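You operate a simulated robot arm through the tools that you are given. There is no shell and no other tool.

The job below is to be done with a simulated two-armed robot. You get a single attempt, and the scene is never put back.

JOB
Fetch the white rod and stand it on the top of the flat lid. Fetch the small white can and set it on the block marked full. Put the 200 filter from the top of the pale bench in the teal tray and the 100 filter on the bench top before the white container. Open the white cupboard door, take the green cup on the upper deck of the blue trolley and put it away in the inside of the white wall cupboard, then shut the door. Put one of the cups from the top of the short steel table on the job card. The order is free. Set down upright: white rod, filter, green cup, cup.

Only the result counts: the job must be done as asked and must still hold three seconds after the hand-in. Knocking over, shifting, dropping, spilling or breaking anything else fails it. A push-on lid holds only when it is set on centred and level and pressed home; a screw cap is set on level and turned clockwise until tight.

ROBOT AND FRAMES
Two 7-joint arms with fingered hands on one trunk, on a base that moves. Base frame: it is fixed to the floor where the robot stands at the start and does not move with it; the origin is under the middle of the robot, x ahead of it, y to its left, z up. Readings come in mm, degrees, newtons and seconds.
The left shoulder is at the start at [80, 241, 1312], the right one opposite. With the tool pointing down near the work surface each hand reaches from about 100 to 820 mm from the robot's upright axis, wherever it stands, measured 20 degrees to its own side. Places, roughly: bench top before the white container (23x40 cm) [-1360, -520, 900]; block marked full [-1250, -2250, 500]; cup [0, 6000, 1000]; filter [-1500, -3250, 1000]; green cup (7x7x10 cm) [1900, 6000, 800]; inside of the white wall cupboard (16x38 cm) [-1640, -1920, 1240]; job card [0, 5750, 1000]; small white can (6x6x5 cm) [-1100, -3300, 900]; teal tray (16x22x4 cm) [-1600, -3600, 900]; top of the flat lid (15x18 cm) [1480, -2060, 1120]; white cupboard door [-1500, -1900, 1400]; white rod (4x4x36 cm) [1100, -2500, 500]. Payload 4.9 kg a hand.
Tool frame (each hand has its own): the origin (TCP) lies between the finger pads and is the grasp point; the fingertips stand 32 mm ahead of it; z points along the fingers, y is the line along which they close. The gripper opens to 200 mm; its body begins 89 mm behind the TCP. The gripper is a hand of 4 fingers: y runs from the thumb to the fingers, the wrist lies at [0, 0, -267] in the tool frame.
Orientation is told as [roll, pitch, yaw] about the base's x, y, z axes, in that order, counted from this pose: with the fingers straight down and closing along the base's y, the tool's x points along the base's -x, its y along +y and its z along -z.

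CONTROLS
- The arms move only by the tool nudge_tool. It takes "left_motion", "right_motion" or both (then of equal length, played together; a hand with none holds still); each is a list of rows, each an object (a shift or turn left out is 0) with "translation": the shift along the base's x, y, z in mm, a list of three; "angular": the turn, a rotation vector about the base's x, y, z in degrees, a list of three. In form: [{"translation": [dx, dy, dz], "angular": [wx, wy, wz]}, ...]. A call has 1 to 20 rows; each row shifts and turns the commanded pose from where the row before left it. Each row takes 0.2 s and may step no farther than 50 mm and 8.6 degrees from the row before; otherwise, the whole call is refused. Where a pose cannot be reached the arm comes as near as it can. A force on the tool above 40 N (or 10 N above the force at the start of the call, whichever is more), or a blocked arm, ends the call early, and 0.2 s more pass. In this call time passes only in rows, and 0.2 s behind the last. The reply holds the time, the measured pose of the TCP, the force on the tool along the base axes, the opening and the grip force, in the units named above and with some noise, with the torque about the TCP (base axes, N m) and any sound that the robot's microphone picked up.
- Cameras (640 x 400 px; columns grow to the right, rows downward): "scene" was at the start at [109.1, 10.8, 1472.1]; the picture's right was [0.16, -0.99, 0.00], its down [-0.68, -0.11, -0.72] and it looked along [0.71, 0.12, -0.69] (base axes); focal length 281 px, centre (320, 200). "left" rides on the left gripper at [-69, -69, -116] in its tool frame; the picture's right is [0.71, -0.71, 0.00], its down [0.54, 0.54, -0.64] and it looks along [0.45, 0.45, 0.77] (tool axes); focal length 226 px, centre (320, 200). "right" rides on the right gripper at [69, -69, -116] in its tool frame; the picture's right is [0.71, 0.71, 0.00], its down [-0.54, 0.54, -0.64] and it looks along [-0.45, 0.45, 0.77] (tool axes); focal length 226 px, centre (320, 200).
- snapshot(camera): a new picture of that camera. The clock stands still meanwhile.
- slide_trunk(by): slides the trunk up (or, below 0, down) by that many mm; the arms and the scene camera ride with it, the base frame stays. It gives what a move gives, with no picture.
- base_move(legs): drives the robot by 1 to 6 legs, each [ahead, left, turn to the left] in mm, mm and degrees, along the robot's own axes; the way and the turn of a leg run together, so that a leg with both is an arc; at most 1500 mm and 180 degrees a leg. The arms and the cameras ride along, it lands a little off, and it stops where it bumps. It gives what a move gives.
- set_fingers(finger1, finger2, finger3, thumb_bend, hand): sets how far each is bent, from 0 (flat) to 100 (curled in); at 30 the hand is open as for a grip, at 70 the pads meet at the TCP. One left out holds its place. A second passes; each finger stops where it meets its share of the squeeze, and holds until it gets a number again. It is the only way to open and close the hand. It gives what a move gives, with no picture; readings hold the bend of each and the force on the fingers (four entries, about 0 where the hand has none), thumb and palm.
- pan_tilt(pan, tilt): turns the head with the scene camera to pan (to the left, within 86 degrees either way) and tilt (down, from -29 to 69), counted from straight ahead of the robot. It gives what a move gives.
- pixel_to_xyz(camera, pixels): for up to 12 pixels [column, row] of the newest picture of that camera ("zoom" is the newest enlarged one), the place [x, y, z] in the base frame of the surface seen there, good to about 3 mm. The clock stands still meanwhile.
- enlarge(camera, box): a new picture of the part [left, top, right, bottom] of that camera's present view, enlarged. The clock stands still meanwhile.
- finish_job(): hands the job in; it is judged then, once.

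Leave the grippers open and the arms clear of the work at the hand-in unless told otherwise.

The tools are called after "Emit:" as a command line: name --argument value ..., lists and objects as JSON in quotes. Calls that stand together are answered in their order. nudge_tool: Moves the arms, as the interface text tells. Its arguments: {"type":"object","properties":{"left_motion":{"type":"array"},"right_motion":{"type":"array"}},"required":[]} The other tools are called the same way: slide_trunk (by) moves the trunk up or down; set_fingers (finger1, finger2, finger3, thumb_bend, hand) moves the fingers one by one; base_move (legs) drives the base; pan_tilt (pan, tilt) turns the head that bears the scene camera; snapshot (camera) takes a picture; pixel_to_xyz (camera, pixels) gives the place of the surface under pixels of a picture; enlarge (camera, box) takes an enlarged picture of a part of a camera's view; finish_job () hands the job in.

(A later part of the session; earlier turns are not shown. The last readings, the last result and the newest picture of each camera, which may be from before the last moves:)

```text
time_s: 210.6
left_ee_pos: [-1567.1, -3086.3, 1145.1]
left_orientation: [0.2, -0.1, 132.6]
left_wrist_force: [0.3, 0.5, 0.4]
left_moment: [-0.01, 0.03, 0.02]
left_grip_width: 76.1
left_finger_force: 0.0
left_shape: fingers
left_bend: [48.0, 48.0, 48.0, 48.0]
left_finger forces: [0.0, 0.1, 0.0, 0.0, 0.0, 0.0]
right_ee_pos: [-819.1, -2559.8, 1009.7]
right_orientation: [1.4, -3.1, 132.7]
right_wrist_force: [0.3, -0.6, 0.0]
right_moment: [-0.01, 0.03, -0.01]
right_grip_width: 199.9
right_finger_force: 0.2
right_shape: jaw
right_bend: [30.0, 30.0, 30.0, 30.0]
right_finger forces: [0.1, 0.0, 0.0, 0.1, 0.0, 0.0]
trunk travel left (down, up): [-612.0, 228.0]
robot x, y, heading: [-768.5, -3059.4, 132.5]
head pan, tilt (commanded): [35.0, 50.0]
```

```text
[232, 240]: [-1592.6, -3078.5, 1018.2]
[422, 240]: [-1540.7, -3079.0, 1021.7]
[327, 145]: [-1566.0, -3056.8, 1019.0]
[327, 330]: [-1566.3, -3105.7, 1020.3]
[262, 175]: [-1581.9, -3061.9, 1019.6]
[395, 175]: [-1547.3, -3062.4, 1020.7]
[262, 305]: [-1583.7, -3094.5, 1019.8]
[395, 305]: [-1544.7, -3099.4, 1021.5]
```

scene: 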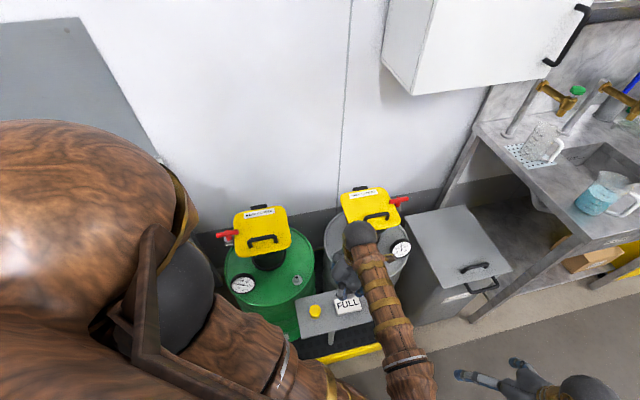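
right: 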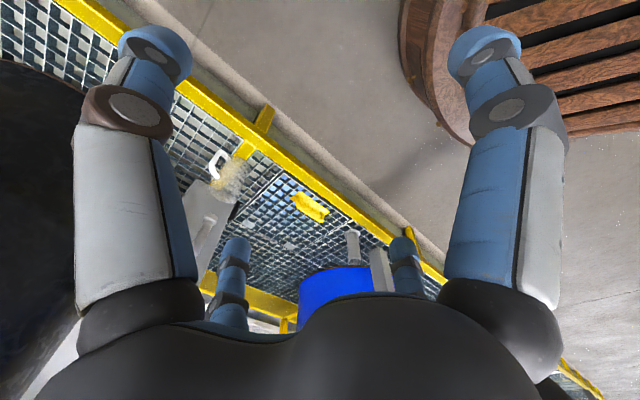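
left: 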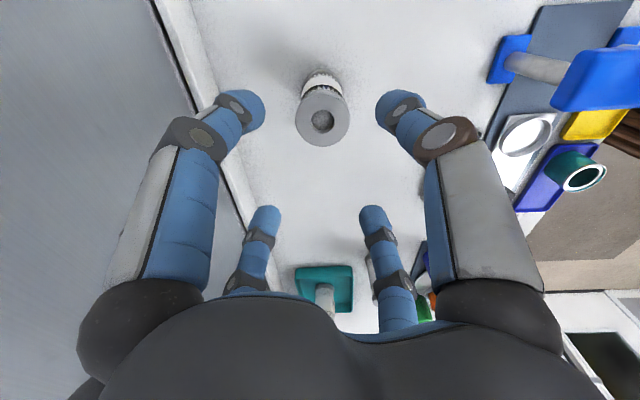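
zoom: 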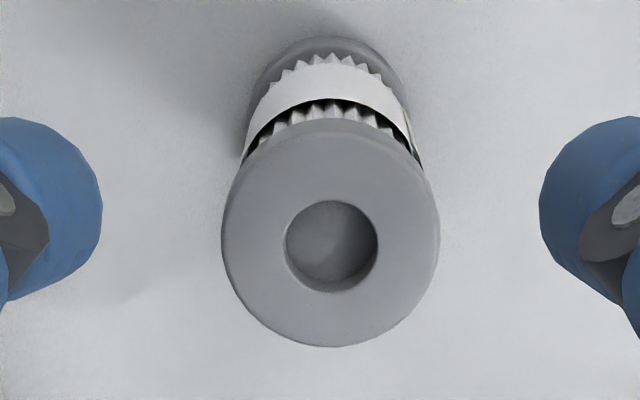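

Centre (-1566.5, -3080). I shift +6 mm in y, set the fingers to 42 and lower by trunk.

Emit:
nudge_tool --left_motion '[{"translation": [0.5, 6, 0]}, {}]'

Emit:
set_fingers --hand "left" --finger1 42 --finger2 42 --finger3 42 --thumb_bend 42

Emit:
slide_trunk --by -110

Emit:
snapshot --camera "left"

```text
time_s: 211.2
left_ee_pos: [-1567.3, -3080.8, 1144.9]
left_orientation: [0.2, 0.0, 132.6]
left_wrist_force: [0.4, 0.2, 0.3]
left_moment: [0.02, 0.0, 0.02]
left_grip_width: 76.2
left_finger_force: 0.1
left_shape: fingers
left_bend: [48.0, 48.0, 48.0, 48.0]
left_finger forces: [0.0, 0.0, 0.0, 0.1, 0.1, 0.0]
right_ee_pos: [-820.2, -2560.9, 1009.1]
right_orientation: [1.3, -3.1, 132.7]
right_wrist_force: [0.0, 0.3, 0.2]
right_moment: [-0.01, 0.01, 0.01]
right_grip_width: 199.9
right_finger_force: 0.2
right_shape: jaw
right_bend: [30.0, 30.0, 30.0, 30.0]
right_finger forces: [0.0, 0.0, 0.1, 0.0, 0.1, 0.0]
trunk travel left (down, up): [-612.0, 228.0]
robot x, y, heading: [-767.8, -3061.4, 132.7]
head pan, tilt (commanded): [35.0, 50.0]
```

```text
time_s: 212.2
left_ee_pos: [-1566.7, -3080.4, 1145.4]
left_orientation: [0.1, 0.0, 132.6]
left_wrist_force: [-0.3, -0.4, -0.1]
left_moment: [0.02, -0.01, 0.02]
left_grip_width: 97.9
left_finger_force: 0.1
left_shape: fingers
left_bend: [42.0, 42.0, 42.0, 42.0]
left_finger forces: [0.1, 0.0, 0.0, 0.0, 0.1, 0.0]
right_ee_pos: [-821.0, -2561.7, 1008.7]
right_orientation: [1.4, -3.1, 132.8]
right_wrist_force: [1.0, 0.2, 0.4]
right_moment: [-0.02, -0.01, 0.02]
right_grip_width: 200.0
right_finger_force: 0.0
right_shape: jaw
right_bend: [30.0, 30.0, 30.0, 30.0]
right_finger forces: [0.0, 0.0, 0.1, 0.0, 0.0, 0.1]
trunk travel left (down, up): [-612.0, 228.0]
robot x, y, heading: [-766.6, -3060.9, 132.4]
head pan, tilt (commanded): [35.0, 50.0]
```

```text
time_s: 213.6
left_ee_pos: [-1567.4, -3080.7, 1036.2]
left_orientation: [0.3, 0.0, 132.6]
left_wrist_force: [-0.6, 0.7, 0.3]
left_moment: [-0.04, 0.02, 0.03]
left_grip_width: 97.7
left_finger_force: 0.0
left_shape: fingers
left_bend: [42.0, 42.0, 42.0, 42.0]
left_finger forces: [0.0, 0.0, 0.0, 0.0, 0.0, 0.0]
right_ee_pos: [-819.2, -2562.5, 899.5]
right_orientation: [1.2, -3.1, 132.7]
right_wrist_force: [-0.1, 0.0, -0.3]
right_moment: [-0.04, -0.01, -0.01]
right_grip_width: 200.0
right_finger_force: 0.0
right_shape: jaw
right_bend: [30.0, 30.0, 30.0, 30.0]
right_finger forces: [0.0, 0.0, 0.0, 0.0, 0.1, 0.0]
trunk travel left (down, up): [-502.0, 338.0]
robot x, y, heading: [-765.9, -3057.5, 132.2]
head pan, tilt (commanded): [35.0, 50.0]
```

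```text
taken
```

left: 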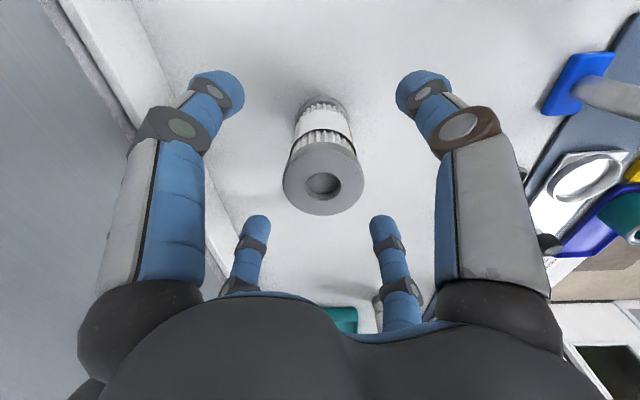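

Centred. Before the last lowering I check the elbow against the blue press with the scene camera.

Emit:
pan_tilt --pan 50 --tilt 50

Emit:
snapshot --camera "scene"

Emit:
pixel_to_xyz --camera "scene" --pixels '[[420, 250], [400, 270], [430, 290], [410, 290], [390, 300]]'

```text
time_s: 214.4
left_ee_pos: [-1567.1, -3081.3, 1035.4]
left_orientation: [0.2, 0.0, 132.6]
left_wrist_force: [0.2, -1.0, -0.4]
left_moment: [-0.01, -0.01, -0.01]
left_grip_width: 98.1
left_finger_force: 0.1
left_shape: fingers
left_bend: [42.0, 42.0, 42.0, 42.0]
left_finger forces: [0.1, 0.0, 0.1, 0.0, 0.1, 0.0]
right_ee_pos: [-820.1, -2561.8, 899.8]
right_orientation: [1.3, -3.2, 132.7]
right_wrist_force: [-0.9, -0.3, 0.3]
right_moment: [-0.03, -0.01, 0.01]
right_grip_width: 199.9
right_finger_force: 0.1
right_shape: jaw
right_bend: [30.0, 30.0, 30.0, 30.0]
right_finger forces: [0.0, 0.1, 0.1, 0.0, 0.1, 0.0]
trunk travel left (down, up): [-502.0, 338.0]
robot x, y, heading: [-766.3, -3062.2, 132.3]
head pan, tilt (commanded): [50.0, 50.0]
```

```text
taken
```

scene: 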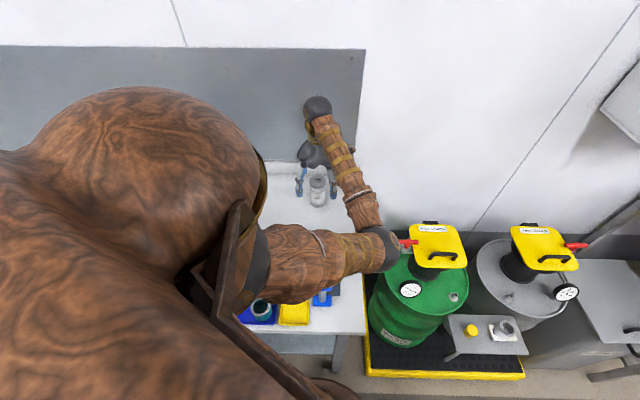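

```text
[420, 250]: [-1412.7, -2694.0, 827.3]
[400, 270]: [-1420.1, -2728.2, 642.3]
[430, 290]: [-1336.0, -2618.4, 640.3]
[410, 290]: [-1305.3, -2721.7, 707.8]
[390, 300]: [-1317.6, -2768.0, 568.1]
```

Emit:
pixel_to_xyz --camera "scene" --pixels '[[382, 250], [350, 255], [320, 270], [300, 280], [322, 297], [335, 290], [312, 290], [355, 210]]'

Emit:
enlarge --camera "scene" --box '[230, 220, 410, 330]'

```text
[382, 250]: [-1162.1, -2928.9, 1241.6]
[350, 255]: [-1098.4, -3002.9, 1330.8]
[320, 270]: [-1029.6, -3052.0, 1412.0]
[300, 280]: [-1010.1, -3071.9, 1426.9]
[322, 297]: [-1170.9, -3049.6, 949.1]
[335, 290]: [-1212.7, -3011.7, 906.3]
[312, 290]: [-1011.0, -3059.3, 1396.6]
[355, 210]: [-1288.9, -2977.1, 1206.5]
```

```text
3.56 times, centred on (320, 275) of scene
```

zoom: 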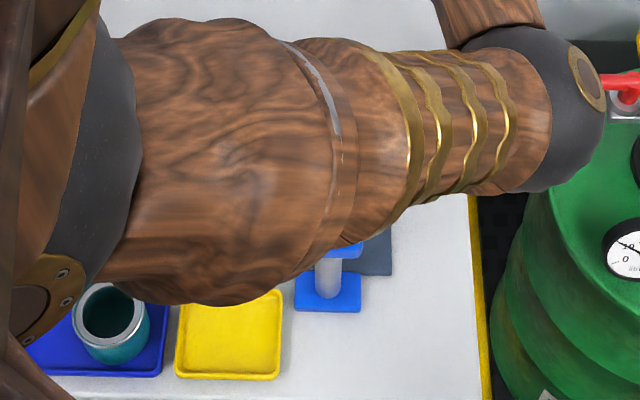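

Elbow and forearm stay about 60 mm clear of the press. I lower 66 mm and grip.

Emit:
slide_trunk --by -66

Emit:
set_fingers --hand "left" --finger1 55 --finger2 55 --finger3 55 --thumb_bend 55

Emit:
snapshot --camera "left"

Emit:
set_fingers --hand "left" --finger1 66 --finger2 66 --finger3 66 --thumb_bend 66

```text
time_s: 215.4
left_ee_pos: [-1567.2, -3079.6, 969.5]
left_orientation: [0.2, 0.0, 132.5]
left_wrist_force: [-0.9, 0.3, -0.4]
left_moment: [-0.05, 0.0, -0.03]
left_grip_width: 97.6
left_finger_force: 0.0
left_shape: fingers
left_bend: [42.0, 42.0, 42.0, 42.0]
left_finger forces: [0.1, 0.1, 0.1, 0.0, 0.0, 0.0]
right_ee_pos: [-820.7, -2561.5, 834.0]
right_orientation: [1.3, -3.0, 132.7]
right_wrist_force: [0.9, 0.4, 0.9]
right_moment: [-0.03, -0.03, -0.02]
right_grip_width: 200.0
right_finger_force: 0.0
right_shape: jaw
right_bend: [30.0, 30.0, 30.0, 30.0]
right_finger forces: [0.0, 0.1, 0.0, 0.0, 0.0, 0.0]
trunk travel left (down, up): [-436.0, 404.0]
robot x, y, heading: [-767.4, -3062.8, 132.6]
head pan, tilt (commanded): [50.0, 50.0]
```

```text
time_s: 216.4
left_ee_pos: [-1567.0, -3080.1, 969.1]
left_orientation: [0.1, 0.0, 132.5]
left_wrist_force: [0.1, -0.1, 0.6]
left_moment: [-0.01, 0.0, -0.01]
left_grip_width: 51.4
left_finger_force: 0.2
left_shape: fingers
left_bend: [55.0, 55.0, 55.0, 55.0]
left_finger forces: [0.0, 0.0, 0.0, 0.1, 0.0, 0.1]
right_ee_pos: [-820.5, -2561.8, 833.7]
right_orientation: [1.3, -3.1, 132.8]
right_wrist_force: [0.3, 0.0, 0.0]
right_moment: [0.02, 0.01, 0.01]
right_grip_width: 200.1
right_finger_force: 0.1
right_shape: jaw
right_bend: [30.0, 30.0, 30.0, 30.0]
right_finger forces: [0.1, 0.0, 0.1, 0.1, 0.0, 0.0]
trunk travel left (down, up): [-436.0, 404.0]
robot x, y, heading: [-766.3, -3060.1, 132.4]
head pan, tilt (commanded): [50.0, 50.0]
```

```text
taken
```

left: 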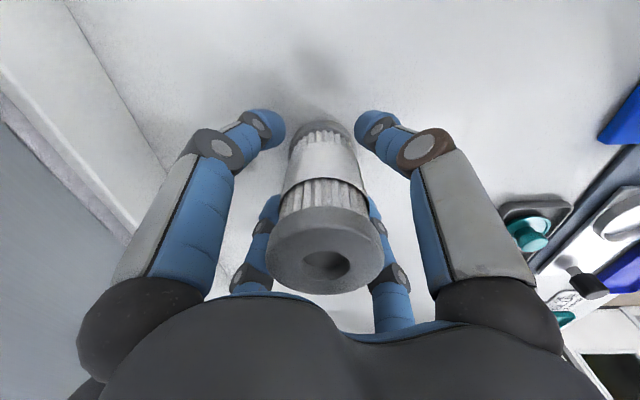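

```text
time_s: 217.4
left_ee_pos: [-1567.0, -3080.8, 969.5]
left_orientation: [0.2, 0.1, 132.6]
left_wrist_force: [-0.5, 0.9, 1.9]
left_moment: [-0.01, 0.04, -0.02]
left_grip_width: 36.0
left_finger_force: 17.6
left_shape: fingers
left_bend: [60.0, 59.0, 60.0, 61.0]
left_finger forces: [7.8, 8.7, 8.0, 0.1, 11.6, 0.0]
right_ee_pos: [-821.0, -2562.4, 832.9]
right_orientation: [1.3, -3.0, 132.7]
right_wrist_force: [-0.2, 0.4, 0.0]
right_moment: [0.04, 0.01, -0.01]
right_grip_width: 200.1
right_finger_force: 0.0
right_shape: jaw
right_bend: [30.0, 30.0, 30.0, 30.0]
right_finger forces: [0.0, 0.1, 0.1, 0.0, 0.1, 0.1]
trunk travel left (down, up): [-436.0, 404.0]
robot x, y, heading: [-766.6, -3060.9, 132.7]
head pan, tilt (commanded): [50.0, 50.0]
```

The 100 filter is gripped. I lift it high by trunk and retract the arm.

Emit:
slide_trunk --by 375

Emit:
nudge_tool --left_motion '[{"translation": [36, 22, -14]}, {"translation": [36, 22, -14]}, {"translation": [36, 22, -14]}, {"translation": [36, 22, -14]}, {"translation": [36, 22, -14]}, {"translation": [36, 22, -14]}, {"translation": [36, 22, -14]}, {"translation": [36, 22, -14]}, {"translation": [36, 22, -14]}, {"translation": [36, 22, -14]}]'

Emit:
snapshot --camera "left"

```text
time_s: 221.1
left_ee_pos: [-1568.4, -3079.9, 1344.1]
left_orientation: [0.3, 0.0, 132.6]
left_wrist_force: [0.7, 0.1, -0.7]
left_moment: [0.02, 0.01, -0.02]
left_grip_width: 35.9
left_finger_force: 17.0
left_shape: fingers
left_bend: [60.0, 59.0, 60.0, 61.0]
left_finger forces: [7.6, 8.5, 7.9, 0.0, 11.4, 0.0]
right_ee_pos: [-820.2, -2561.8, 1208.3]
right_orientation: [1.3, -3.0, 132.7]
right_wrist_force: [0.1, 0.4, 0.0]
right_moment: [0.02, -0.01, 0.02]
right_grip_width: 200.0
right_finger_force: 0.1
right_shape: jaw
right_bend: [30.0, 30.0, 30.0, 30.0]
right_finger forces: [0.1, 0.0, 0.1, 0.0, 0.0, 0.0]
trunk travel left (down, up): [-811.0, 29.0]
robot x, y, heading: [-769.4, -3063.4, 132.7]
head pan, tilt (commanded): [50.0, 50.0]
```

```text
time_s: 223.3
left_ee_pos: [-1207.6, -2857.6, 1204.5]
left_orientation: [0.3, 0.0, 132.6]
left_wrist_force: [0.6, 0.0, -0.5]
left_moment: [0.01, 0.01, 0.01]
left_grip_width: 35.7
left_finger_force: 17.5
left_shape: fingers
left_bend: [61.0, 59.0, 60.0, 61.0]
left_finger forces: [7.6, 8.6, 7.7, 0.0, 11.2, 0.0]
right_ee_pos: [-819.1, -2560.5, 1208.4]
right_orientation: [1.5, -3.2, 132.8]
right_wrist_force: [0.4, 0.2, 0.3]
right_moment: [0.01, 0.01, -0.01]
right_grip_width: 199.8
right_finger_force: 0.1
right_shape: jaw
right_bend: [30.0, 30.0, 30.0, 30.0]
right_finger forces: [0.0, 0.1, 0.1, 0.0, 0.0, 0.0]
trunk travel left (down, up): [-811.0, 29.0]
robot x, y, heading: [-766.5, -3059.4, 132.4]
head pan, tilt (commanded): [50.0, 50.0]
```

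```text
taken
```

left: 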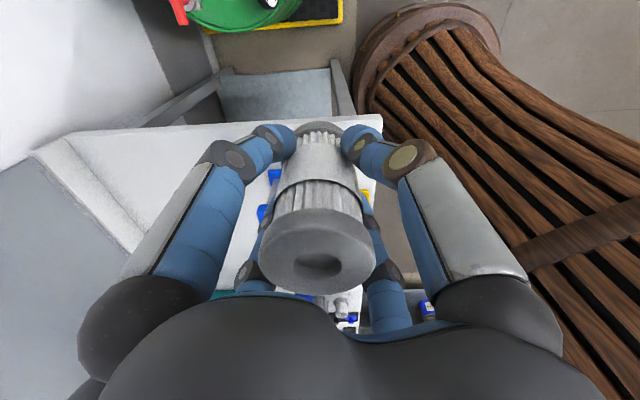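

I drive out from the bench and along the aisle to the sink bench.

Emit:
base_move --legs '[[6, -436, 0], [736, -677, 0], [600, -552, 0]]'

Emit:
pan_tilt --pan 30 --tilt 45

Emit:
snapshot --camera "scene"

```text
time_s: 234.8
left_ee_pos: [-885.0, -713.3, 1205.0]
left_orientation: [0.0, -0.1, 131.7]
left_wrist_force: [0.5, -0.3, 0.1]
left_moment: [0.03, 0.0, 0.0]
left_grip_width: 35.6
left_finger_force: 17.2
left_shape: fingers
left_bend: [61.0, 59.0, 60.0, 61.0]
left_finger forces: [7.6, 8.5, 7.8, 0.0, 11.2, 0.1]
right_ee_pos: [-490.9, -421.8, 1208.6]
right_orientation: [1.2, -3.3, 131.8]
right_wrist_force: [0.9, 0.0, -0.4]
right_moment: [0.05, -0.02, 0.01]
right_grip_width: 200.1
right_finger_force: 0.1
right_shape: jaw
right_bend: [30.0, 30.0, 30.0, 30.0]
right_finger forces: [0.0, 0.0, 0.1, 0.0, 0.0, 0.1]
trunk travel left (down, up): [-811.0, 29.0]
robot x, y, heading: [-444.1, -921.5, 131.8]
head pan, tilt (commanded): [50.0, 50.0]
```

```text
time_s: 235.6
left_ee_pos: [-884.9, -712.2, 1204.2]
left_orientation: [0.2, 0.0, 131.7]
left_wrist_force: [0.5, 0.0, -0.5]
left_moment: [-0.02, -0.03, 0.04]
left_grip_width: 35.6
left_finger_force: 17.3
left_shape: fingers
left_bend: [61.0, 59.0, 60.0, 61.0]
left_finger forces: [7.6, 8.5, 7.6, 0.1, 11.1, 0.0]
right_ee_pos: [-491.7, -420.8, 1208.1]
right_orientation: [1.4, -3.2, 131.8]
right_wrist_force: [-0.4, -0.3, -0.1]
right_moment: [-0.01, 0.04, 0.01]
right_grip_width: 200.1
right_finger_force: 0.0
right_shape: jaw
right_bend: [30.0, 30.0, 30.0, 30.0]
right_finger forces: [0.1, 0.0, 0.1, 0.0, 0.0, 0.0]
trunk travel left (down, up): [-811.0, 29.0]
robot x, y, heading: [-444.6, -921.8, 131.8]
head pan, tilt (commanded): [30.0, 45.0]
```

```text
taken
```

scene: 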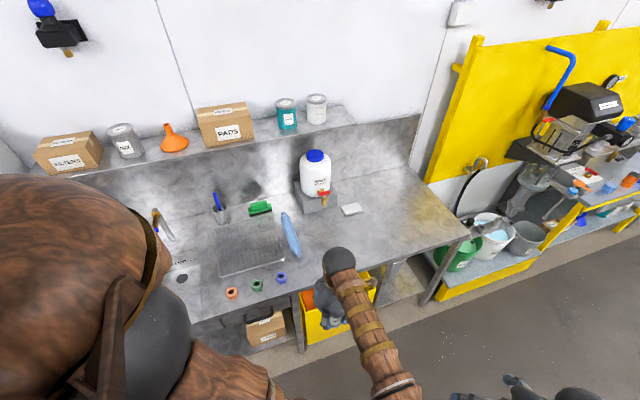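

The white container with its tap is at (316,178). I measure the bench top before it and the things around.

Emit:
pixel_to_xyz --camera "scene" --pixels '[[340, 225], [370, 230], [320, 210], [350, 209], [290, 235], [283, 278], [257, 285], [330, 200], [400, 240], [300, 285], [400, 200], [316, 155]]'

Emit:
enlarge --camera "scene" --box '[210, 140, 430, 300]'

```text
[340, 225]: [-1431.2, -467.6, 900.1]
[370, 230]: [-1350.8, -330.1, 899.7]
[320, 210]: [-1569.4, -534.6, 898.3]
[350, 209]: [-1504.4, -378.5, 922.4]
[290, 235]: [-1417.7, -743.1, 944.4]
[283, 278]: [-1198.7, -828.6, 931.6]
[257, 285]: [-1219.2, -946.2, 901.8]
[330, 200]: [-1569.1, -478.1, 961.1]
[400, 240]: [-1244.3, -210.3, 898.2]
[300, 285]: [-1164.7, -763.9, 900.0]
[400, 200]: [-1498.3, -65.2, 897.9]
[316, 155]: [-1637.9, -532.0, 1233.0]
```

```text
2.50 times, centred on (320, 220) of scene
```

zoom: 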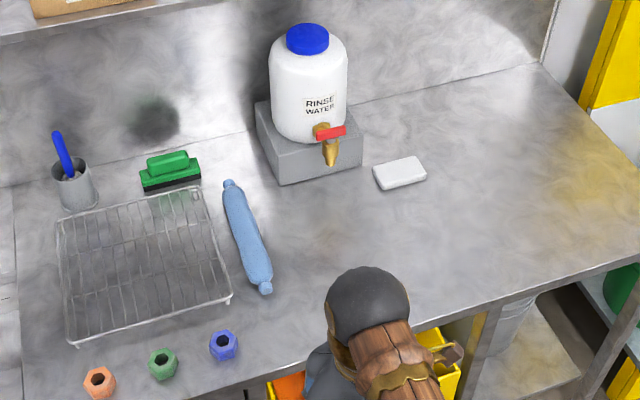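

The free top before the container spans around (-1360,-500). I check what stands at the bench's front edge near the floor.

Emit:
pixel_to_xyz --camera "scene" --pixels '[[320, 335], [310, 300], [300, 340], [270, 335], [425, 300], [430, 255], [460, 245], [395, 300]]'

```text
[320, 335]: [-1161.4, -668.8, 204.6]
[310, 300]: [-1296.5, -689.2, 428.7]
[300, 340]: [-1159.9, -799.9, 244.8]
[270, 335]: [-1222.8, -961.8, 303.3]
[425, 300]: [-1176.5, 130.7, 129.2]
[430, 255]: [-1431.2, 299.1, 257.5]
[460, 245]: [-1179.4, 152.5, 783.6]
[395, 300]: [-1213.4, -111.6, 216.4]
```

Front of bin and legs is at x ≈ -1160, so (-780,-600) is safe for the base. I drive there.

Emit:
base_move --legs '[[463, 36, 0]]'

Emit:
nudge_tool --left_motion '[{"translation": [-35, -27, 0]}, {"translation": [-35, -27, 0]}, {"translation": [-35, -27, 0]}, {"translation": [-35, -27, 0]}, {}]'

Emit:
snapshot --camera "left"

Emit:
snapshot --camera "scene"

```text
time_s: 238.4
left_ee_pos: [-1222.1, -390.8, 1205.0]
left_orientation: [0.2, 0.0, 131.8]
left_wrist_force: [0.4, -0.8, -1.0]
left_moment: [0.03, 0.05, 0.01]
left_grip_width: 35.8
left_finger_force: 17.6
left_shape: fingers
left_bend: [61.0, 59.0, 60.0, 61.0]
left_finger forces: [7.6, 8.6, 7.6, 0.0, 11.2, 0.0]
right_ee_pos: [-829.8, -97.7, 1209.0]
right_orientation: [1.3, -3.2, 132.1]
right_wrist_force: [0.8, 0.0, 0.2]
right_moment: [0.04, 0.01, 0.01]
right_grip_width: 200.0
right_finger_force: 0.0
right_shape: jaw
right_bend: [30.0, 30.0, 30.0, 30.0]
right_finger forces: [0.1, 0.1, 0.1, 0.0, 0.1, 0.0]
trunk travel left (down, up): [-811.0, 29.0]
robot x, y, heading: [-783.8, -594.1, 131.9]
head pan, tilt (commanded): [30.0, 45.0]
```

```text
time_s: 239.6
left_ee_pos: [-1361.7, -502.5, 1203.8]
left_orientation: [0.1, 0.0, 131.8]
left_wrist_force: [0.9, -0.5, -0.8]
left_moment: [-0.02, 0.0, 0.0]
left_grip_width: 35.7
left_finger_force: 17.5
left_shape: fingers
left_bend: [61.0, 59.0, 60.0, 62.0]
left_finger forces: [7.4, 8.6, 7.7, 0.1, 11.3, 0.1]
right_ee_pos: [-830.8, -98.0, 1208.3]
right_orientation: [1.3, -3.1, 132.0]
right_wrist_force: [1.5, 0.3, 0.3]
right_moment: [0.02, 0.0, 0.01]
right_grip_width: 199.9
right_finger_force: 0.0
right_shape: jaw
right_bend: [30.0, 30.0, 30.0, 30.0]
right_finger forces: [0.0, 0.0, 0.0, 0.0, 0.1, 0.0]
trunk travel left (down, up): [-811.0, 29.0]
robot x, y, heading: [-780.8, -598.1, 131.8]
head pan, tilt (commanded): [30.0, 45.0]
```

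```text
taken
```

left: 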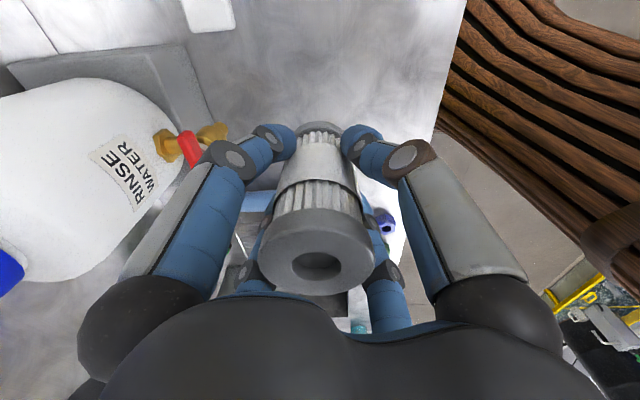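

```text
taken
```

scene: 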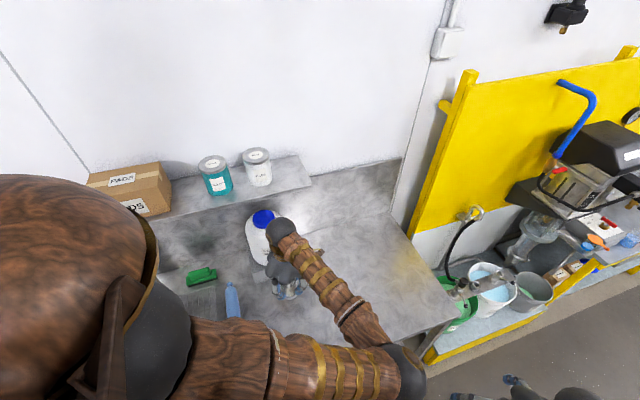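

The space is free. I lower by trunk 222 mm to just above the bench top.

Emit:
slide_trunk --by -222

Emit:
snapshot --camera "left"

Emit:
nudge_tool --left_motion '[{"translation": [0, 0, -4]}, {"translation": [0, 0, -4]}, {"translation": [0, 0, -1.5]}, {}]'

```text
time_s: 241.9
left_ee_pos: [-1362.3, -500.7, 981.1]
left_orientation: [0.2, 0.0, 131.9]
left_wrist_force: [0.5, 0.0, -0.8]
left_moment: [-0.01, 0.07, -0.02]
left_grip_width: 35.4
left_finger_force: 17.4
left_shape: fingers
left_bend: [61.0, 59.0, 60.0, 62.0]
left_finger forces: [7.5, 8.6, 7.6, 0.0, 11.2, 0.1]
right_ee_pos: [-830.6, -96.7, 985.5]
right_orientation: [1.3, -3.2, 132.0]
right_wrist_force: [0.9, 0.3, 0.8]
right_moment: [0.0, 0.0, 0.01]
right_grip_width: 200.2
right_finger_force: 0.1
right_shape: jaw
right_bend: [30.0, 30.0, 30.0, 30.0]
right_finger forces: [0.0, 0.1, 0.0, 0.0, 0.0, 0.0]
trunk travel left (down, up): [-589.0, 251.0]
robot x, y, heading: [-780.5, -594.4, 132.0]
head pan, tilt (commanded): [30.0, 45.0]
```

```text
taken
```

left: 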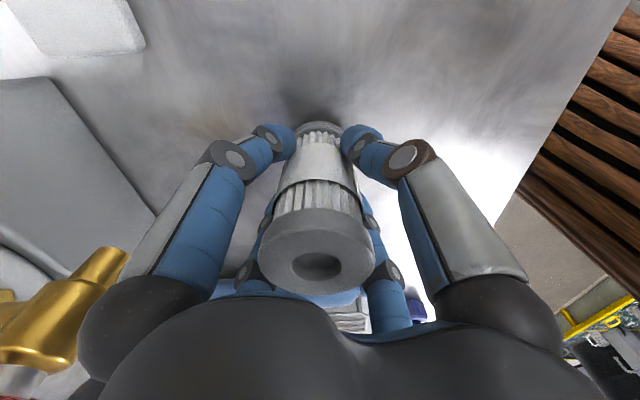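

```text
time_s: 242.9
left_ee_pos: [-1361.4, -499.7, 971.6]
left_orientation: [0.2, 0.0, 131.8]
left_wrist_force: [-0.3, -0.2, -1.0]
left_moment: [-0.02, 0.0, -0.01]
left_grip_width: 35.4
left_finger_force: 17.3
left_shape: fingers
left_bend: [61.0, 59.0, 60.0, 62.0]
left_finger forces: [7.4, 8.6, 7.7, 0.1, 11.3, 0.1]
right_ee_pos: [-831.0, -96.7, 986.8]
right_orientation: [1.3, -3.1, 132.0]
right_wrist_force: [-0.9, 0.7, 0.7]
right_moment: [0.01, -0.01, 0.0]
right_grip_width: 200.3
right_finger_force: 0.1
right_shape: jaw
right_bend: [30.0, 30.0, 30.0, 30.0]
right_finger forces: [0.0, 0.0, 0.0, 0.0, 0.1, 0.0]
trunk travel left (down, up): [-589.0, 251.0]
robot x, y, heading: [-784.5, -596.3, 132.1]
head pan, tilt (commanded): [30.0, 45.0]
```

Almost there; small steps now.

Emit:
nudge_tool --left_motion '[{"translation": [0, 0, -1.5]}, {}]'

Emit:
nudge_tool --left_motion '[{"translation": [0, 0, -1.5]}, {}]'

```text
time_s: 243.5
left_ee_pos: [-1360.7, -502.4, 971.2]
left_orientation: [0.2, 0.0, 132.0]
left_wrist_force: [0.1, 1.1, -0.7]
left_moment: [0.01, -0.01, 0.0]
left_grip_width: 35.8
left_finger_force: 18.0
left_shape: fingers
left_bend: [61.0, 59.0, 60.0, 62.0]
left_finger forces: [7.6, 8.8, 7.8, 0.0, 11.2, 0.1]
right_ee_pos: [-830.2, -96.1, 985.8]
right_orientation: [1.3, -3.1, 132.0]
right_wrist_force: [0.0, 1.1, 0.0]
right_moment: [0.01, -0.03, 0.03]
right_grip_width: 199.9
right_finger_force: 0.0
right_shape: jaw
right_bend: [30.0, 30.0, 30.0, 30.0]
right_finger forces: [0.0, 0.0, 0.0, 0.0, 0.1, 0.0]
trunk travel left (down, up): [-589.0, 251.0]
robot x, y, heading: [-784.4, -598.8, 131.8]
head pan, tilt (commanded): [30.0, 45.0]
```

```text
time_s: 244.1
left_ee_pos: [-1360.2, -499.6, 970.1]
left_orientation: [0.2, 0.1, 131.9]
left_wrist_force: [0.4, 0.9, 7.7]
left_moment: [-0.06, 0.06, -0.01]
left_grip_width: 35.4
left_finger_force: 17.9
left_shape: fingers
left_bend: [61.0, 59.0, 60.0, 61.0]
left_finger forces: [8.0, 8.9, 8.0, 0.0, 11.9, 0.0]
right_ee_pos: [-831.1, -95.4, 986.0]
right_orientation: [1.3, -3.0, 131.9]
right_wrist_force: [0.2, -0.6, 1.2]
right_moment: [0.03, 0.0, -0.04]
right_grip_width: 200.0
right_finger_force: 0.1
right_shape: jaw
right_bend: [30.0, 30.0, 30.0, 30.0]
right_finger forces: [0.0, 0.0, 0.0, 0.0, 0.0, 0.0]
trunk travel left (down, up): [-589.0, 251.0]
robot x, y, heading: [-784.1, -599.3, 131.6]
head pan, tilt (commanded): [30.0, 45.0]
```

Contact at 970 with 8 N. I open in two steps, then rise.

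Emit:
set_fingers --hand "left" --finger1 55 --finger2 55 --finger3 55 --thumb_bend 55

Emit:
set_fingers --hand "left" --finger1 43 --finger2 43 --finger3 43 --thumb_bend 43

Emit:
snapshot --camera "left"

Emit:
slide_trunk --by 240

Emit:
snapshot --camera "left"

```text
time_s: 245.1
left_ee_pos: [-1360.4, -501.0, 969.5]
left_orientation: [0.2, 0.0, 131.9]
left_wrist_force: [-1.1, -0.3, 0.1]
left_moment: [-0.02, 0.01, 0.01]
left_grip_width: 50.8
left_finger_force: 0.1
left_shape: fingers
left_bend: [55.0, 55.0, 55.0, 55.0]
left_finger forces: [0.1, 0.1, 0.0, 0.0, 0.0, 0.1]
right_ee_pos: [-831.9, -96.1, 985.4]
right_orientation: [1.3, -3.1, 132.0]
right_wrist_force: [-0.5, -0.2, 0.7]
right_moment: [-0.01, 0.01, -0.01]
right_grip_width: 200.1
right_finger_force: 0.0
right_shape: jaw
right_bend: [30.0, 30.0, 30.0, 30.0]
right_finger forces: [0.1, 0.0, 0.0, 0.0, 0.0, 0.0]
trunk travel left (down, up): [-589.0, 251.0]
robot x, y, heading: [-787.0, -592.0, 131.8]
head pan, tilt (commanded): [30.0, 45.0]
```

```text
time_s: 246.1
left_ee_pos: [-1361.8, -501.3, 968.1]
left_orientation: [0.2, 0.1, 131.9]
left_wrist_force: [0.9, 0.2, 0.2]
left_moment: [-0.01, -0.01, 0.0]
left_grip_width: 94.6
left_finger_force: 0.1
left_shape: fingers
left_bend: [43.0, 43.0, 43.0, 43.0]
left_finger forces: [0.0, 0.0, 0.0, 0.0, 0.0, 0.0]
right_ee_pos: [-830.8, -96.6, 986.7]
right_orientation: [1.4, -3.1, 132.0]
right_wrist_force: [-0.1, -0.3, 0.3]
right_moment: [0.01, 0.03, 0.02]
right_grip_width: 199.9
right_finger_force: 0.1
right_shape: jaw
right_bend: [30.0, 30.0, 30.0, 30.0]
right_finger forces: [0.0, 0.1, 0.0, 0.0, 0.1, 0.1]
trunk travel left (down, up): [-589.0, 251.0]
robot x, y, heading: [-786.3, -594.8, 132.2]
head pan, tilt (commanded): [30.0, 45.0]
```

```text
taken
```

left: 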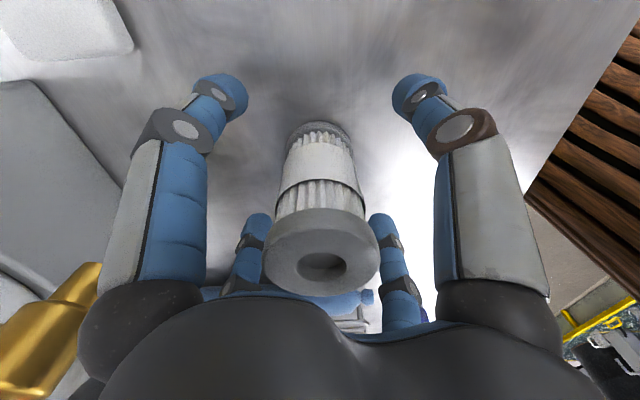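

```text
time_s: 248.6
left_ee_pos: [-1361.3, -502.2, 1208.2]
left_orientation: [0.2, -0.1, 132.0]
left_wrist_force: [-0.1, 0.4, 0.3]
left_moment: [0.0, -0.03, 0.01]
left_grip_width: 94.2
left_finger_force: 0.1
left_shape: fingers
left_bend: [43.0, 43.0, 43.0, 43.0]
left_finger forces: [0.1, 0.0, 0.0, 0.0, 0.0, 0.0]
right_ee_pos: [-831.4, -95.8, 1227.6]
right_orientation: [1.4, -3.2, 132.1]
right_wrist_force: [0.9, -0.3, 0.1]
right_moment: [0.02, 0.0, 0.0]
right_grip_width: 199.9
right_finger_force: 0.1
right_shape: jaw
right_bend: [30.0, 30.0, 30.0, 30.0]
right_finger forces: [0.0, 0.1, 0.0, 0.0, 0.0, 0.0]
trunk travel left (down, up): [-829.0, 11.0]
robot x, y, heading: [-780.7, -594.7, 132.0]
head pan, tilt (commanded): [30.0, 45.0]
```

```text
taken
```

left: 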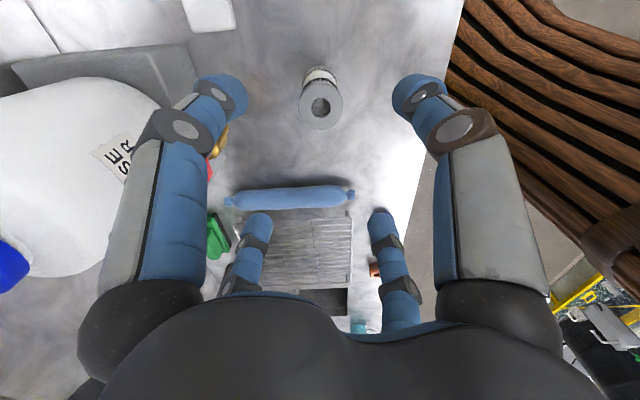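

The 100 filter stands before the white container. Now the cupboard: I retract the arm, back out, and drive before the cupboard.

Emit:
nudge_tool --left_motion '[{"translation": [35, 27, 0]}, {"translation": [35, 27, 0]}, {"translation": [35, 27, 0]}, {"translation": [35, 27, 0]}]'

Emit:
base_move --legs '[[-300, -270, 0], [-800, 800, 0], [0, 0, 48]]'

Emit:
pan_tilt --pan 0 --tilt 25

Emit:
snapshot --camera "scene"

```text
time_s: 249.6
left_ee_pos: [-1218.9, -393.2, 1208.3]
left_orientation: [0.3, 0.0, 132.0]
left_wrist_force: [-0.2, -1.4, 1.0]
left_moment: [-0.02, 0.05, 0.04]
left_grip_width: 94.2
left_finger_force: 0.0
left_shape: fingers
left_bend: [43.0, 43.0, 43.0, 43.0]
left_finger forces: [0.0, 0.0, 0.0, 0.0, 0.0, 0.0]
right_ee_pos: [-830.6, -95.4, 1225.6]
right_orientation: [1.4, -3.1, 132.0]
right_wrist_force: [1.1, 0.3, 0.0]
right_moment: [-0.02, -0.03, 0.04]
right_grip_width: 200.0
right_finger_force: 0.2
right_shape: jaw
right_bend: [30.0, 30.0, 30.0, 30.0]
right_finger forces: [0.0, 0.0, 0.0, 0.1, 0.0, 0.0]
trunk travel left (down, up): [-829.0, 11.0]
robot x, y, heading: [-784.1, -597.6, 131.9]
head pan, tilt (commanded): [30.0, 45.0]
```

```text
time_s: 259.6
left_ee_pos: [-880.3, -1949.1, 1209.8]
left_orientation: [0.2, 0.0, 179.0]
left_wrist_force: [-0.5, 0.4, -0.9]
left_moment: [-0.03, 0.0, 0.01]
left_grip_width: 94.2
left_finger_force: 0.0
left_shape: fingers
left_bend: [43.0, 43.0, 43.0, 43.0]
left_finger forces: [0.0, 0.0, 0.0, 0.0, 0.0, 0.1]
right_ee_pos: [-831.1, -1462.9, 1226.8]
right_orientation: [1.3, -3.2, 179.1]
right_wrist_force: [-0.2, -0.7, 0.1]
right_moment: [-0.01, 0.02, -0.01]
right_grip_width: 199.8
right_finger_force: 0.0
right_shape: jaw
right_bend: [30.0, 30.0, 30.0, 30.0]
right_finger forces: [0.1, 0.0, 0.0, 0.0, 0.1, 0.0]
trunk travel left (down, up): [-829.0, 11.0]
robot x, y, heading: [-434.6, -1767.4, 178.9]
head pan, tilt (commanded): [30.0, 45.0]
```

```text
time_s: 260.6
left_ee_pos: [-880.6, -1951.0, 1207.7]
left_orientation: [0.2, 0.0, 178.9]
left_wrist_force: [-0.3, -0.2, 0.8]
left_moment: [-0.01, -0.03, -0.02]
left_grip_width: 94.1
left_finger_force: 0.2
left_shape: fingers
left_bend: [43.0, 43.0, 43.0, 43.0]
left_finger forces: [0.1, 0.1, 0.0, 0.0, 0.0, 0.1]
right_ee_pos: [-831.6, -1462.7, 1226.2]
right_orientation: [1.3, -3.1, 179.0]
right_wrist_force: [-0.3, 0.5, -0.5]
right_moment: [0.01, 0.04, -0.06]
right_grip_width: 200.1
right_finger_force: 0.0
right_shape: jaw
right_bend: [30.0, 30.0, 30.0, 30.0]
right_finger forces: [0.1, 0.1, 0.0, 0.0, 0.0, 0.0]
trunk travel left (down, up): [-829.0, 11.0]
robot x, y, heading: [-431.9, -1769.1, 179.0]
head pan, tilt (commanded): [0.0, 25.0]
```

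```text
taken
```

scene: 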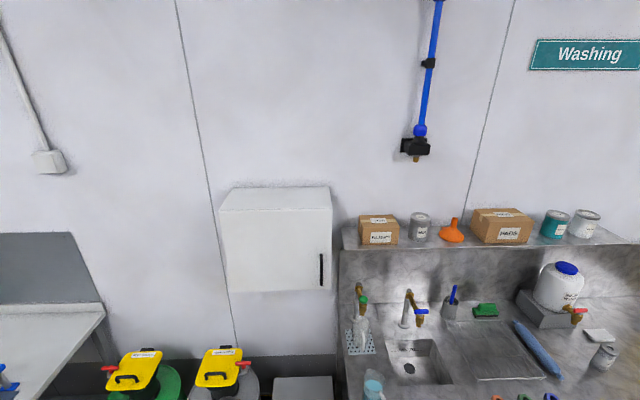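

The cupboard door faces me with a vertical black handle at (321,270). I enlarge and measure it.

Emit:
enlarge --camera "scene" --box '[200, 170, 360, 310]'

Emit:
pixel_to_xyz --camera "scene" --pixels '[[225, 215], [330, 210], [230, 285], [328, 285], [321, 257], [321, 270], [321, 283], [275, 250], [240, 195], [322, 195], [365, 235], [330, 250]]'

Emit:
enlarge --camera "scene" --box '[290, 235, 370, 300]'

```text
2.86 times, centred on (280, 240) of scene
```

zoom: 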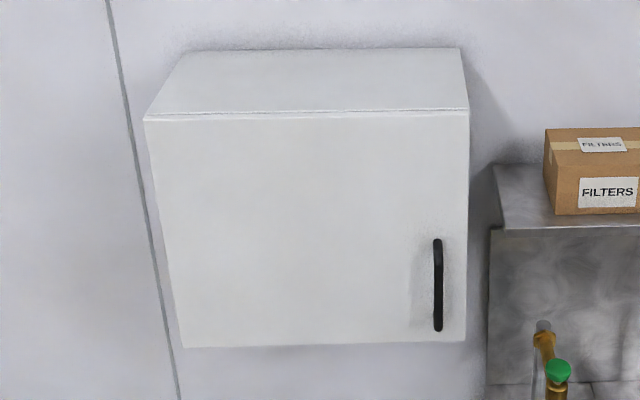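

```text
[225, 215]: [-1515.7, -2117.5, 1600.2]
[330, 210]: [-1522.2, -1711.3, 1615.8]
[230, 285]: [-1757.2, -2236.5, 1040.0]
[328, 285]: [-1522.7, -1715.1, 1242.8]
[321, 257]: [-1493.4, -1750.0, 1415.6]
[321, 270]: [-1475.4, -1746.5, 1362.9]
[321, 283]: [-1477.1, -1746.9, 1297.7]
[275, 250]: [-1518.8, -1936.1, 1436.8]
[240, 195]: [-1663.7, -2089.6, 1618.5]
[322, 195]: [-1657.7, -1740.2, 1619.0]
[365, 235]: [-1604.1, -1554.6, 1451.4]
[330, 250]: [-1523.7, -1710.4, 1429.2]
```

```text
6.15 times, centred on (330, 268) of scene
```

zoom: 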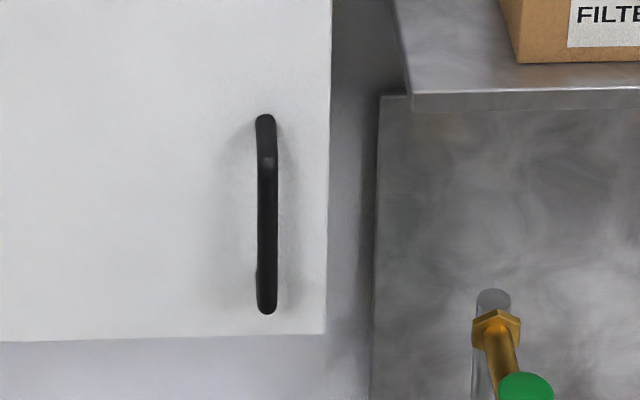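

Door plane x ≈ -1518, y -2118 (hinge) to -1711; handle bar at (-1481, -1747), z 1265–1420. I'll pull it with the left hand, standing to the right of the door. I move the base and lower the trunk.

Emit:
base_move --legs '[[200, -210, 1]]'

Emit:
slide_trunk --by -150

Emit:
set_fingers --hand "left" --finger1 0 --finger2 42 --finger3 0 --thumb_bend 42

Emit:
nudge_tool --left_motion '[{"translation": [-18, 0, 24], "angular": [0, 7.5, 0]}, {"translation": [-18, 0, 24], "angular": [0, 7.5, 0]}, {"translation": [-18, 0, 24], "angular": [0, 7.5, 0]}, {"translation": [-18, 0, 24], "angular": [0, 7.5, 0]}, {"translation": [-18, 0, 24], "angular": [0, 7.5, 0]}, {"translation": [-18, 0, 24], "angular": [0, 7.5, 0]}, {"translation": [-18, 0, 24], "angular": [0, 7.5, 0]}, {"translation": [-18, 0, 24], "angular": [0, 7.5, 0]}, {"translation": [-18, 0, 24], "angular": [0, 7.5, 0]}, {"translation": [-18, 0, 24], "angular": [0, 7.5, 0]}, {"translation": [-18, 0, 24], "angular": [0, 7.5, 0]}, {"translation": [-18, 0, 24], "angular": [0, 7.5, 0]}]'

Emit:
snapshot --camera "left"

Emit:
snapshot --camera "scene"

```text
time_s: 262.6
left_ee_pos: [-1069.3, -1750.6, 1209.3]
left_orientation: [0.1, 0.0, -179.8]
left_wrist_force: [0.2, -0.9, -0.9]
left_moment: [0.02, 0.06, -0.01]
left_grip_width: 94.3
left_finger_force: 0.0
left_shape: fingers
left_bend: [43.0, 43.0, 43.0, 43.0]
left_finger forces: [0.0, 0.1, 0.1, 0.0, 0.0, 0.0]
right_ee_pos: [-1030.6, -1261.2, 1228.1]
right_orientation: [1.2, -3.2, -179.6]
right_wrist_force: [0.9, -0.3, -0.2]
right_moment: [0.05, 0.06, 0.03]
right_grip_width: 200.2
right_finger_force: 0.1
right_shape: jaw
right_bend: [30.0, 30.0, 30.0, 30.0]
right_finger forces: [0.1, 0.1, 0.1, 0.0, 0.1, 0.0]
trunk travel left (down, up): [-829.0, 11.0]
robot x, y, heading: [-627.9, -1556.3, -180.0]
head pan, tilt (commanded): [0.0, 25.0]
```

```text
time_s: 264.4
left_ee_pos: [-1071.9, -1746.6, 1058.1]
left_orientation: [0.2, 0.0, -179.7]
left_wrist_force: [0.0, -0.3, -0.2]
left_moment: [-0.06, 0.01, -0.01]
left_grip_width: 94.2
left_finger_force: 0.1
left_shape: fingers
left_bend: [43.0, 43.0, 43.0, 43.0]
left_finger forces: [0.1, 0.1, 0.0, 0.0, 0.0, 0.0]
right_ee_pos: [-1033.6, -1257.6, 1076.9]
right_orientation: [1.3, -3.1, -179.6]
right_wrist_force: [0.3, 0.5, -0.1]
right_moment: [-0.02, 0.01, -0.03]
right_grip_width: 200.0
right_finger_force: 0.1
right_shape: jaw
right_bend: [30.0, 30.0, 30.0, 30.0]
right_finger forces: [0.0, 0.0, 0.0, 0.0, 0.0, 0.1]
trunk travel left (down, up): [-679.0, 161.0]
robot x, y, heading: [-628.7, -1556.3, -179.8]
head pan, tilt (commanded): [0.0, 25.0]
```

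```text
time_s: 265.4
left_ee_pos: [-1071.4, -1746.8, 1057.8]
left_orientation: [0.1, 0.0, -179.8]
left_wrist_force: [0.2, 0.3, 0.9]
left_moment: [0.0, 0.02, 0.0]
left_grip_width: 148.4
left_finger_force: 0.0
left_shape: fingers
left_bend: [1.0, 42.0, 1.0, 42.0]
left_finger forces: [0.0, 0.0, 0.0, 0.0, 0.1, 0.1]
right_ee_pos: [-1034.2, -1258.7, 1076.4]
right_orientation: [1.3, -3.1, -179.7]
right_wrist_force: [0.3, 0.2, 0.6]
right_moment: [0.03, 0.0, 0.01]
right_grip_width: 199.7
right_finger_force: 0.0
right_shape: jaw
right_bend: [30.0, 30.0, 30.0, 30.0]
right_finger forces: [0.0, 0.1, 0.1, 0.1, 0.1, 0.1]
trunk travel left (down, up): [-679.0, 161.0]
robot x, y, heading: [-630.7, -1555.2, -179.8]
head pan, tilt (commanded): [0.0, 25.0]
```

```text
time_s: 267.9
left_ee_pos: [-1286.6, -1749.2, 1345.7]
left_orientation: [-109.0, -89.8, -70.8]
left_wrist_force: [-0.1, -0.2, -0.6]
left_moment: [0.03, 0.02, -0.01]
left_grip_width: 148.2
left_finger_force: 0.0
left_shape: fingers
left_bend: [1.0, 42.0, 1.0, 42.0]
left_finger forces: [0.0, 0.1, 0.0, 0.0, 0.0, 0.0]
right_ee_pos: [-1032.5, -1259.7, 1076.8]
right_orientation: [1.3, -3.1, -179.7]
right_wrist_force: [-0.4, -0.3, -0.2]
right_moment: [-0.01, -0.01, -0.01]
right_grip_width: 200.3
right_finger_force: 0.0
right_shape: jaw
right_bend: [30.0, 30.0, 30.0, 30.0]
right_finger forces: [0.1, 0.0, 0.1, 0.0, 0.0, 0.1]
trunk travel left (down, up): [-679.0, 161.0]
robot x, y, heading: [-627.8, -1553.3, -179.8]
head pan, tilt (commanded): [0.0, 25.0]
```

```text
taken
```

left: 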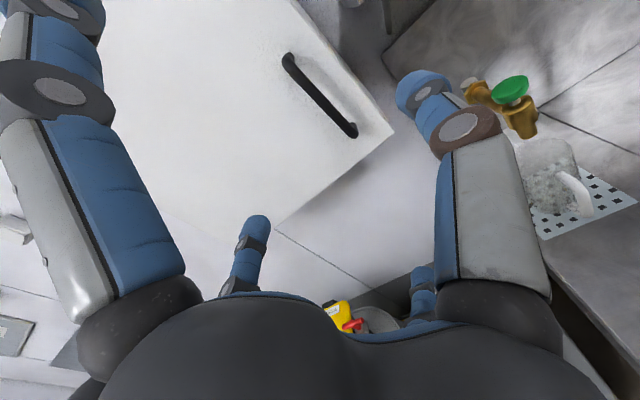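

```text
taken
```

scene: 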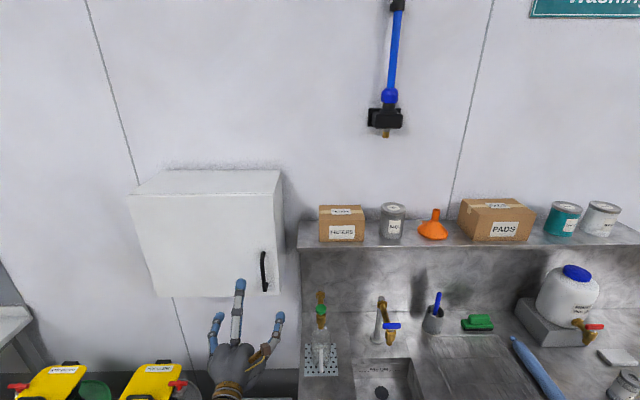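

The hand points at the door. I measure the handle bar from the hand camera.

Emit:
pixel_to_xyz --camera "left" --pixels '[[292, 65], [305, 80], [320, 98], [335, 113], [348, 128], [300, 110], [360, 100], [390, 128], [340, 165]]'

Emit:
enlarge --camera "left" --box '[250, 40, 410, 165]'

```text
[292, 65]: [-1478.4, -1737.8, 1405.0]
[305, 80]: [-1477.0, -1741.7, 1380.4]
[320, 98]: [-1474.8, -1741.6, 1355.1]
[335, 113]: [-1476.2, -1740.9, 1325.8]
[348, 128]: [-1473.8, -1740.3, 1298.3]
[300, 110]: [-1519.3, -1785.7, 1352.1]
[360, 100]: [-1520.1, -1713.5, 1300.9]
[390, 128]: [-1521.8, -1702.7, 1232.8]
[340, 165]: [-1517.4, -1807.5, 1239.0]
```

```text
3.20 times, centred on (330, 102) of left
```

zoom: 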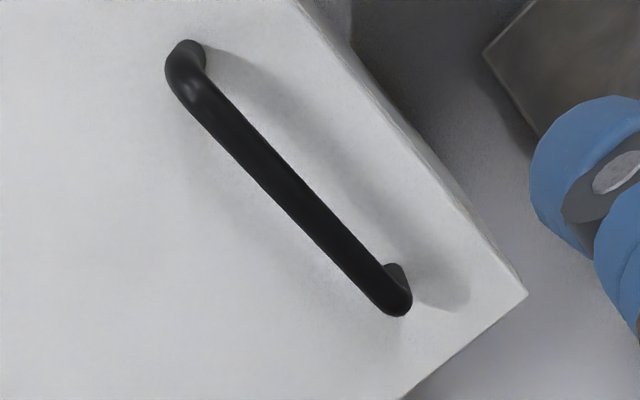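

Bar centre about (-1482, -1744), z 1285–1415. I advance in steps to TCP x ≈ -1445 first.

Emit:
nudge_tool --left_motion '[{"translation": [-40, 1, 1]}, {"translation": [-40, 1, 1]}, {"translation": [-40, 1, 1]}, {"translation": [-35, 1, 1]}, {}]'

Emit:
snapshot --camera "left"

```text
time_s: 269.1
left_ee_pos: [-1445.0, -1744.4, 1350.3]
left_orientation: [-85.8, -89.8, -93.9]
left_wrist_force: [-0.1, -0.4, -0.7]
left_moment: [-0.02, -0.01, 0.0]
left_grip_width: 148.5
left_finger_force: 0.1
left_shape: fingers
left_bend: [1.0, 42.0, 1.0, 42.0]
left_finger forces: [0.0, 0.0, 0.0, 0.0, 0.0, 0.1]
right_ee_pos: [-1033.6, -1258.3, 1075.8]
right_orientation: [1.2, -3.2, -179.7]
right_wrist_force: [0.2, 0.5, -0.1]
right_moment: [-0.01, 0.01, -0.03]
right_grip_width: 200.0
right_finger_force: 0.1
right_shape: jaw
right_bend: [30.0, 30.0, 30.0, 30.0]
right_finger forces: [0.0, 0.0, 0.0, 0.0, 0.0, 0.0]
trunk travel left (down, up): [-679.0, 161.0]
robot x, y, heading: [-627.9, -1556.2, -179.6]
head pan, tilt (commanded): [0.0, 25.0]
```

```text
taken
```

left: 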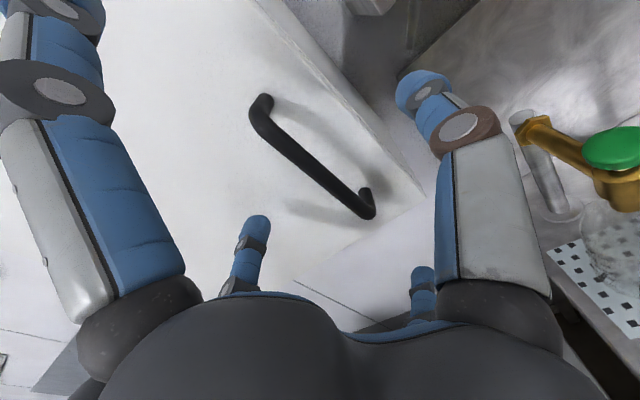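

Emit:
pixel_to_xyz --camera "left" --pixels '[[262, 110], [285, 138], [310, 165], [335, 187], [360, 207], [258, 225], [415, 85], [425, 280]]'

```text
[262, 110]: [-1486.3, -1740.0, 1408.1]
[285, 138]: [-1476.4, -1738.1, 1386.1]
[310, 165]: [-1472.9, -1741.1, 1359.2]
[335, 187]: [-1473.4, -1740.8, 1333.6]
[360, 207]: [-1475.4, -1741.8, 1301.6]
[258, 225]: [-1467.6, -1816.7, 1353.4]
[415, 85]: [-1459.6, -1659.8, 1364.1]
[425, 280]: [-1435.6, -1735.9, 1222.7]
```

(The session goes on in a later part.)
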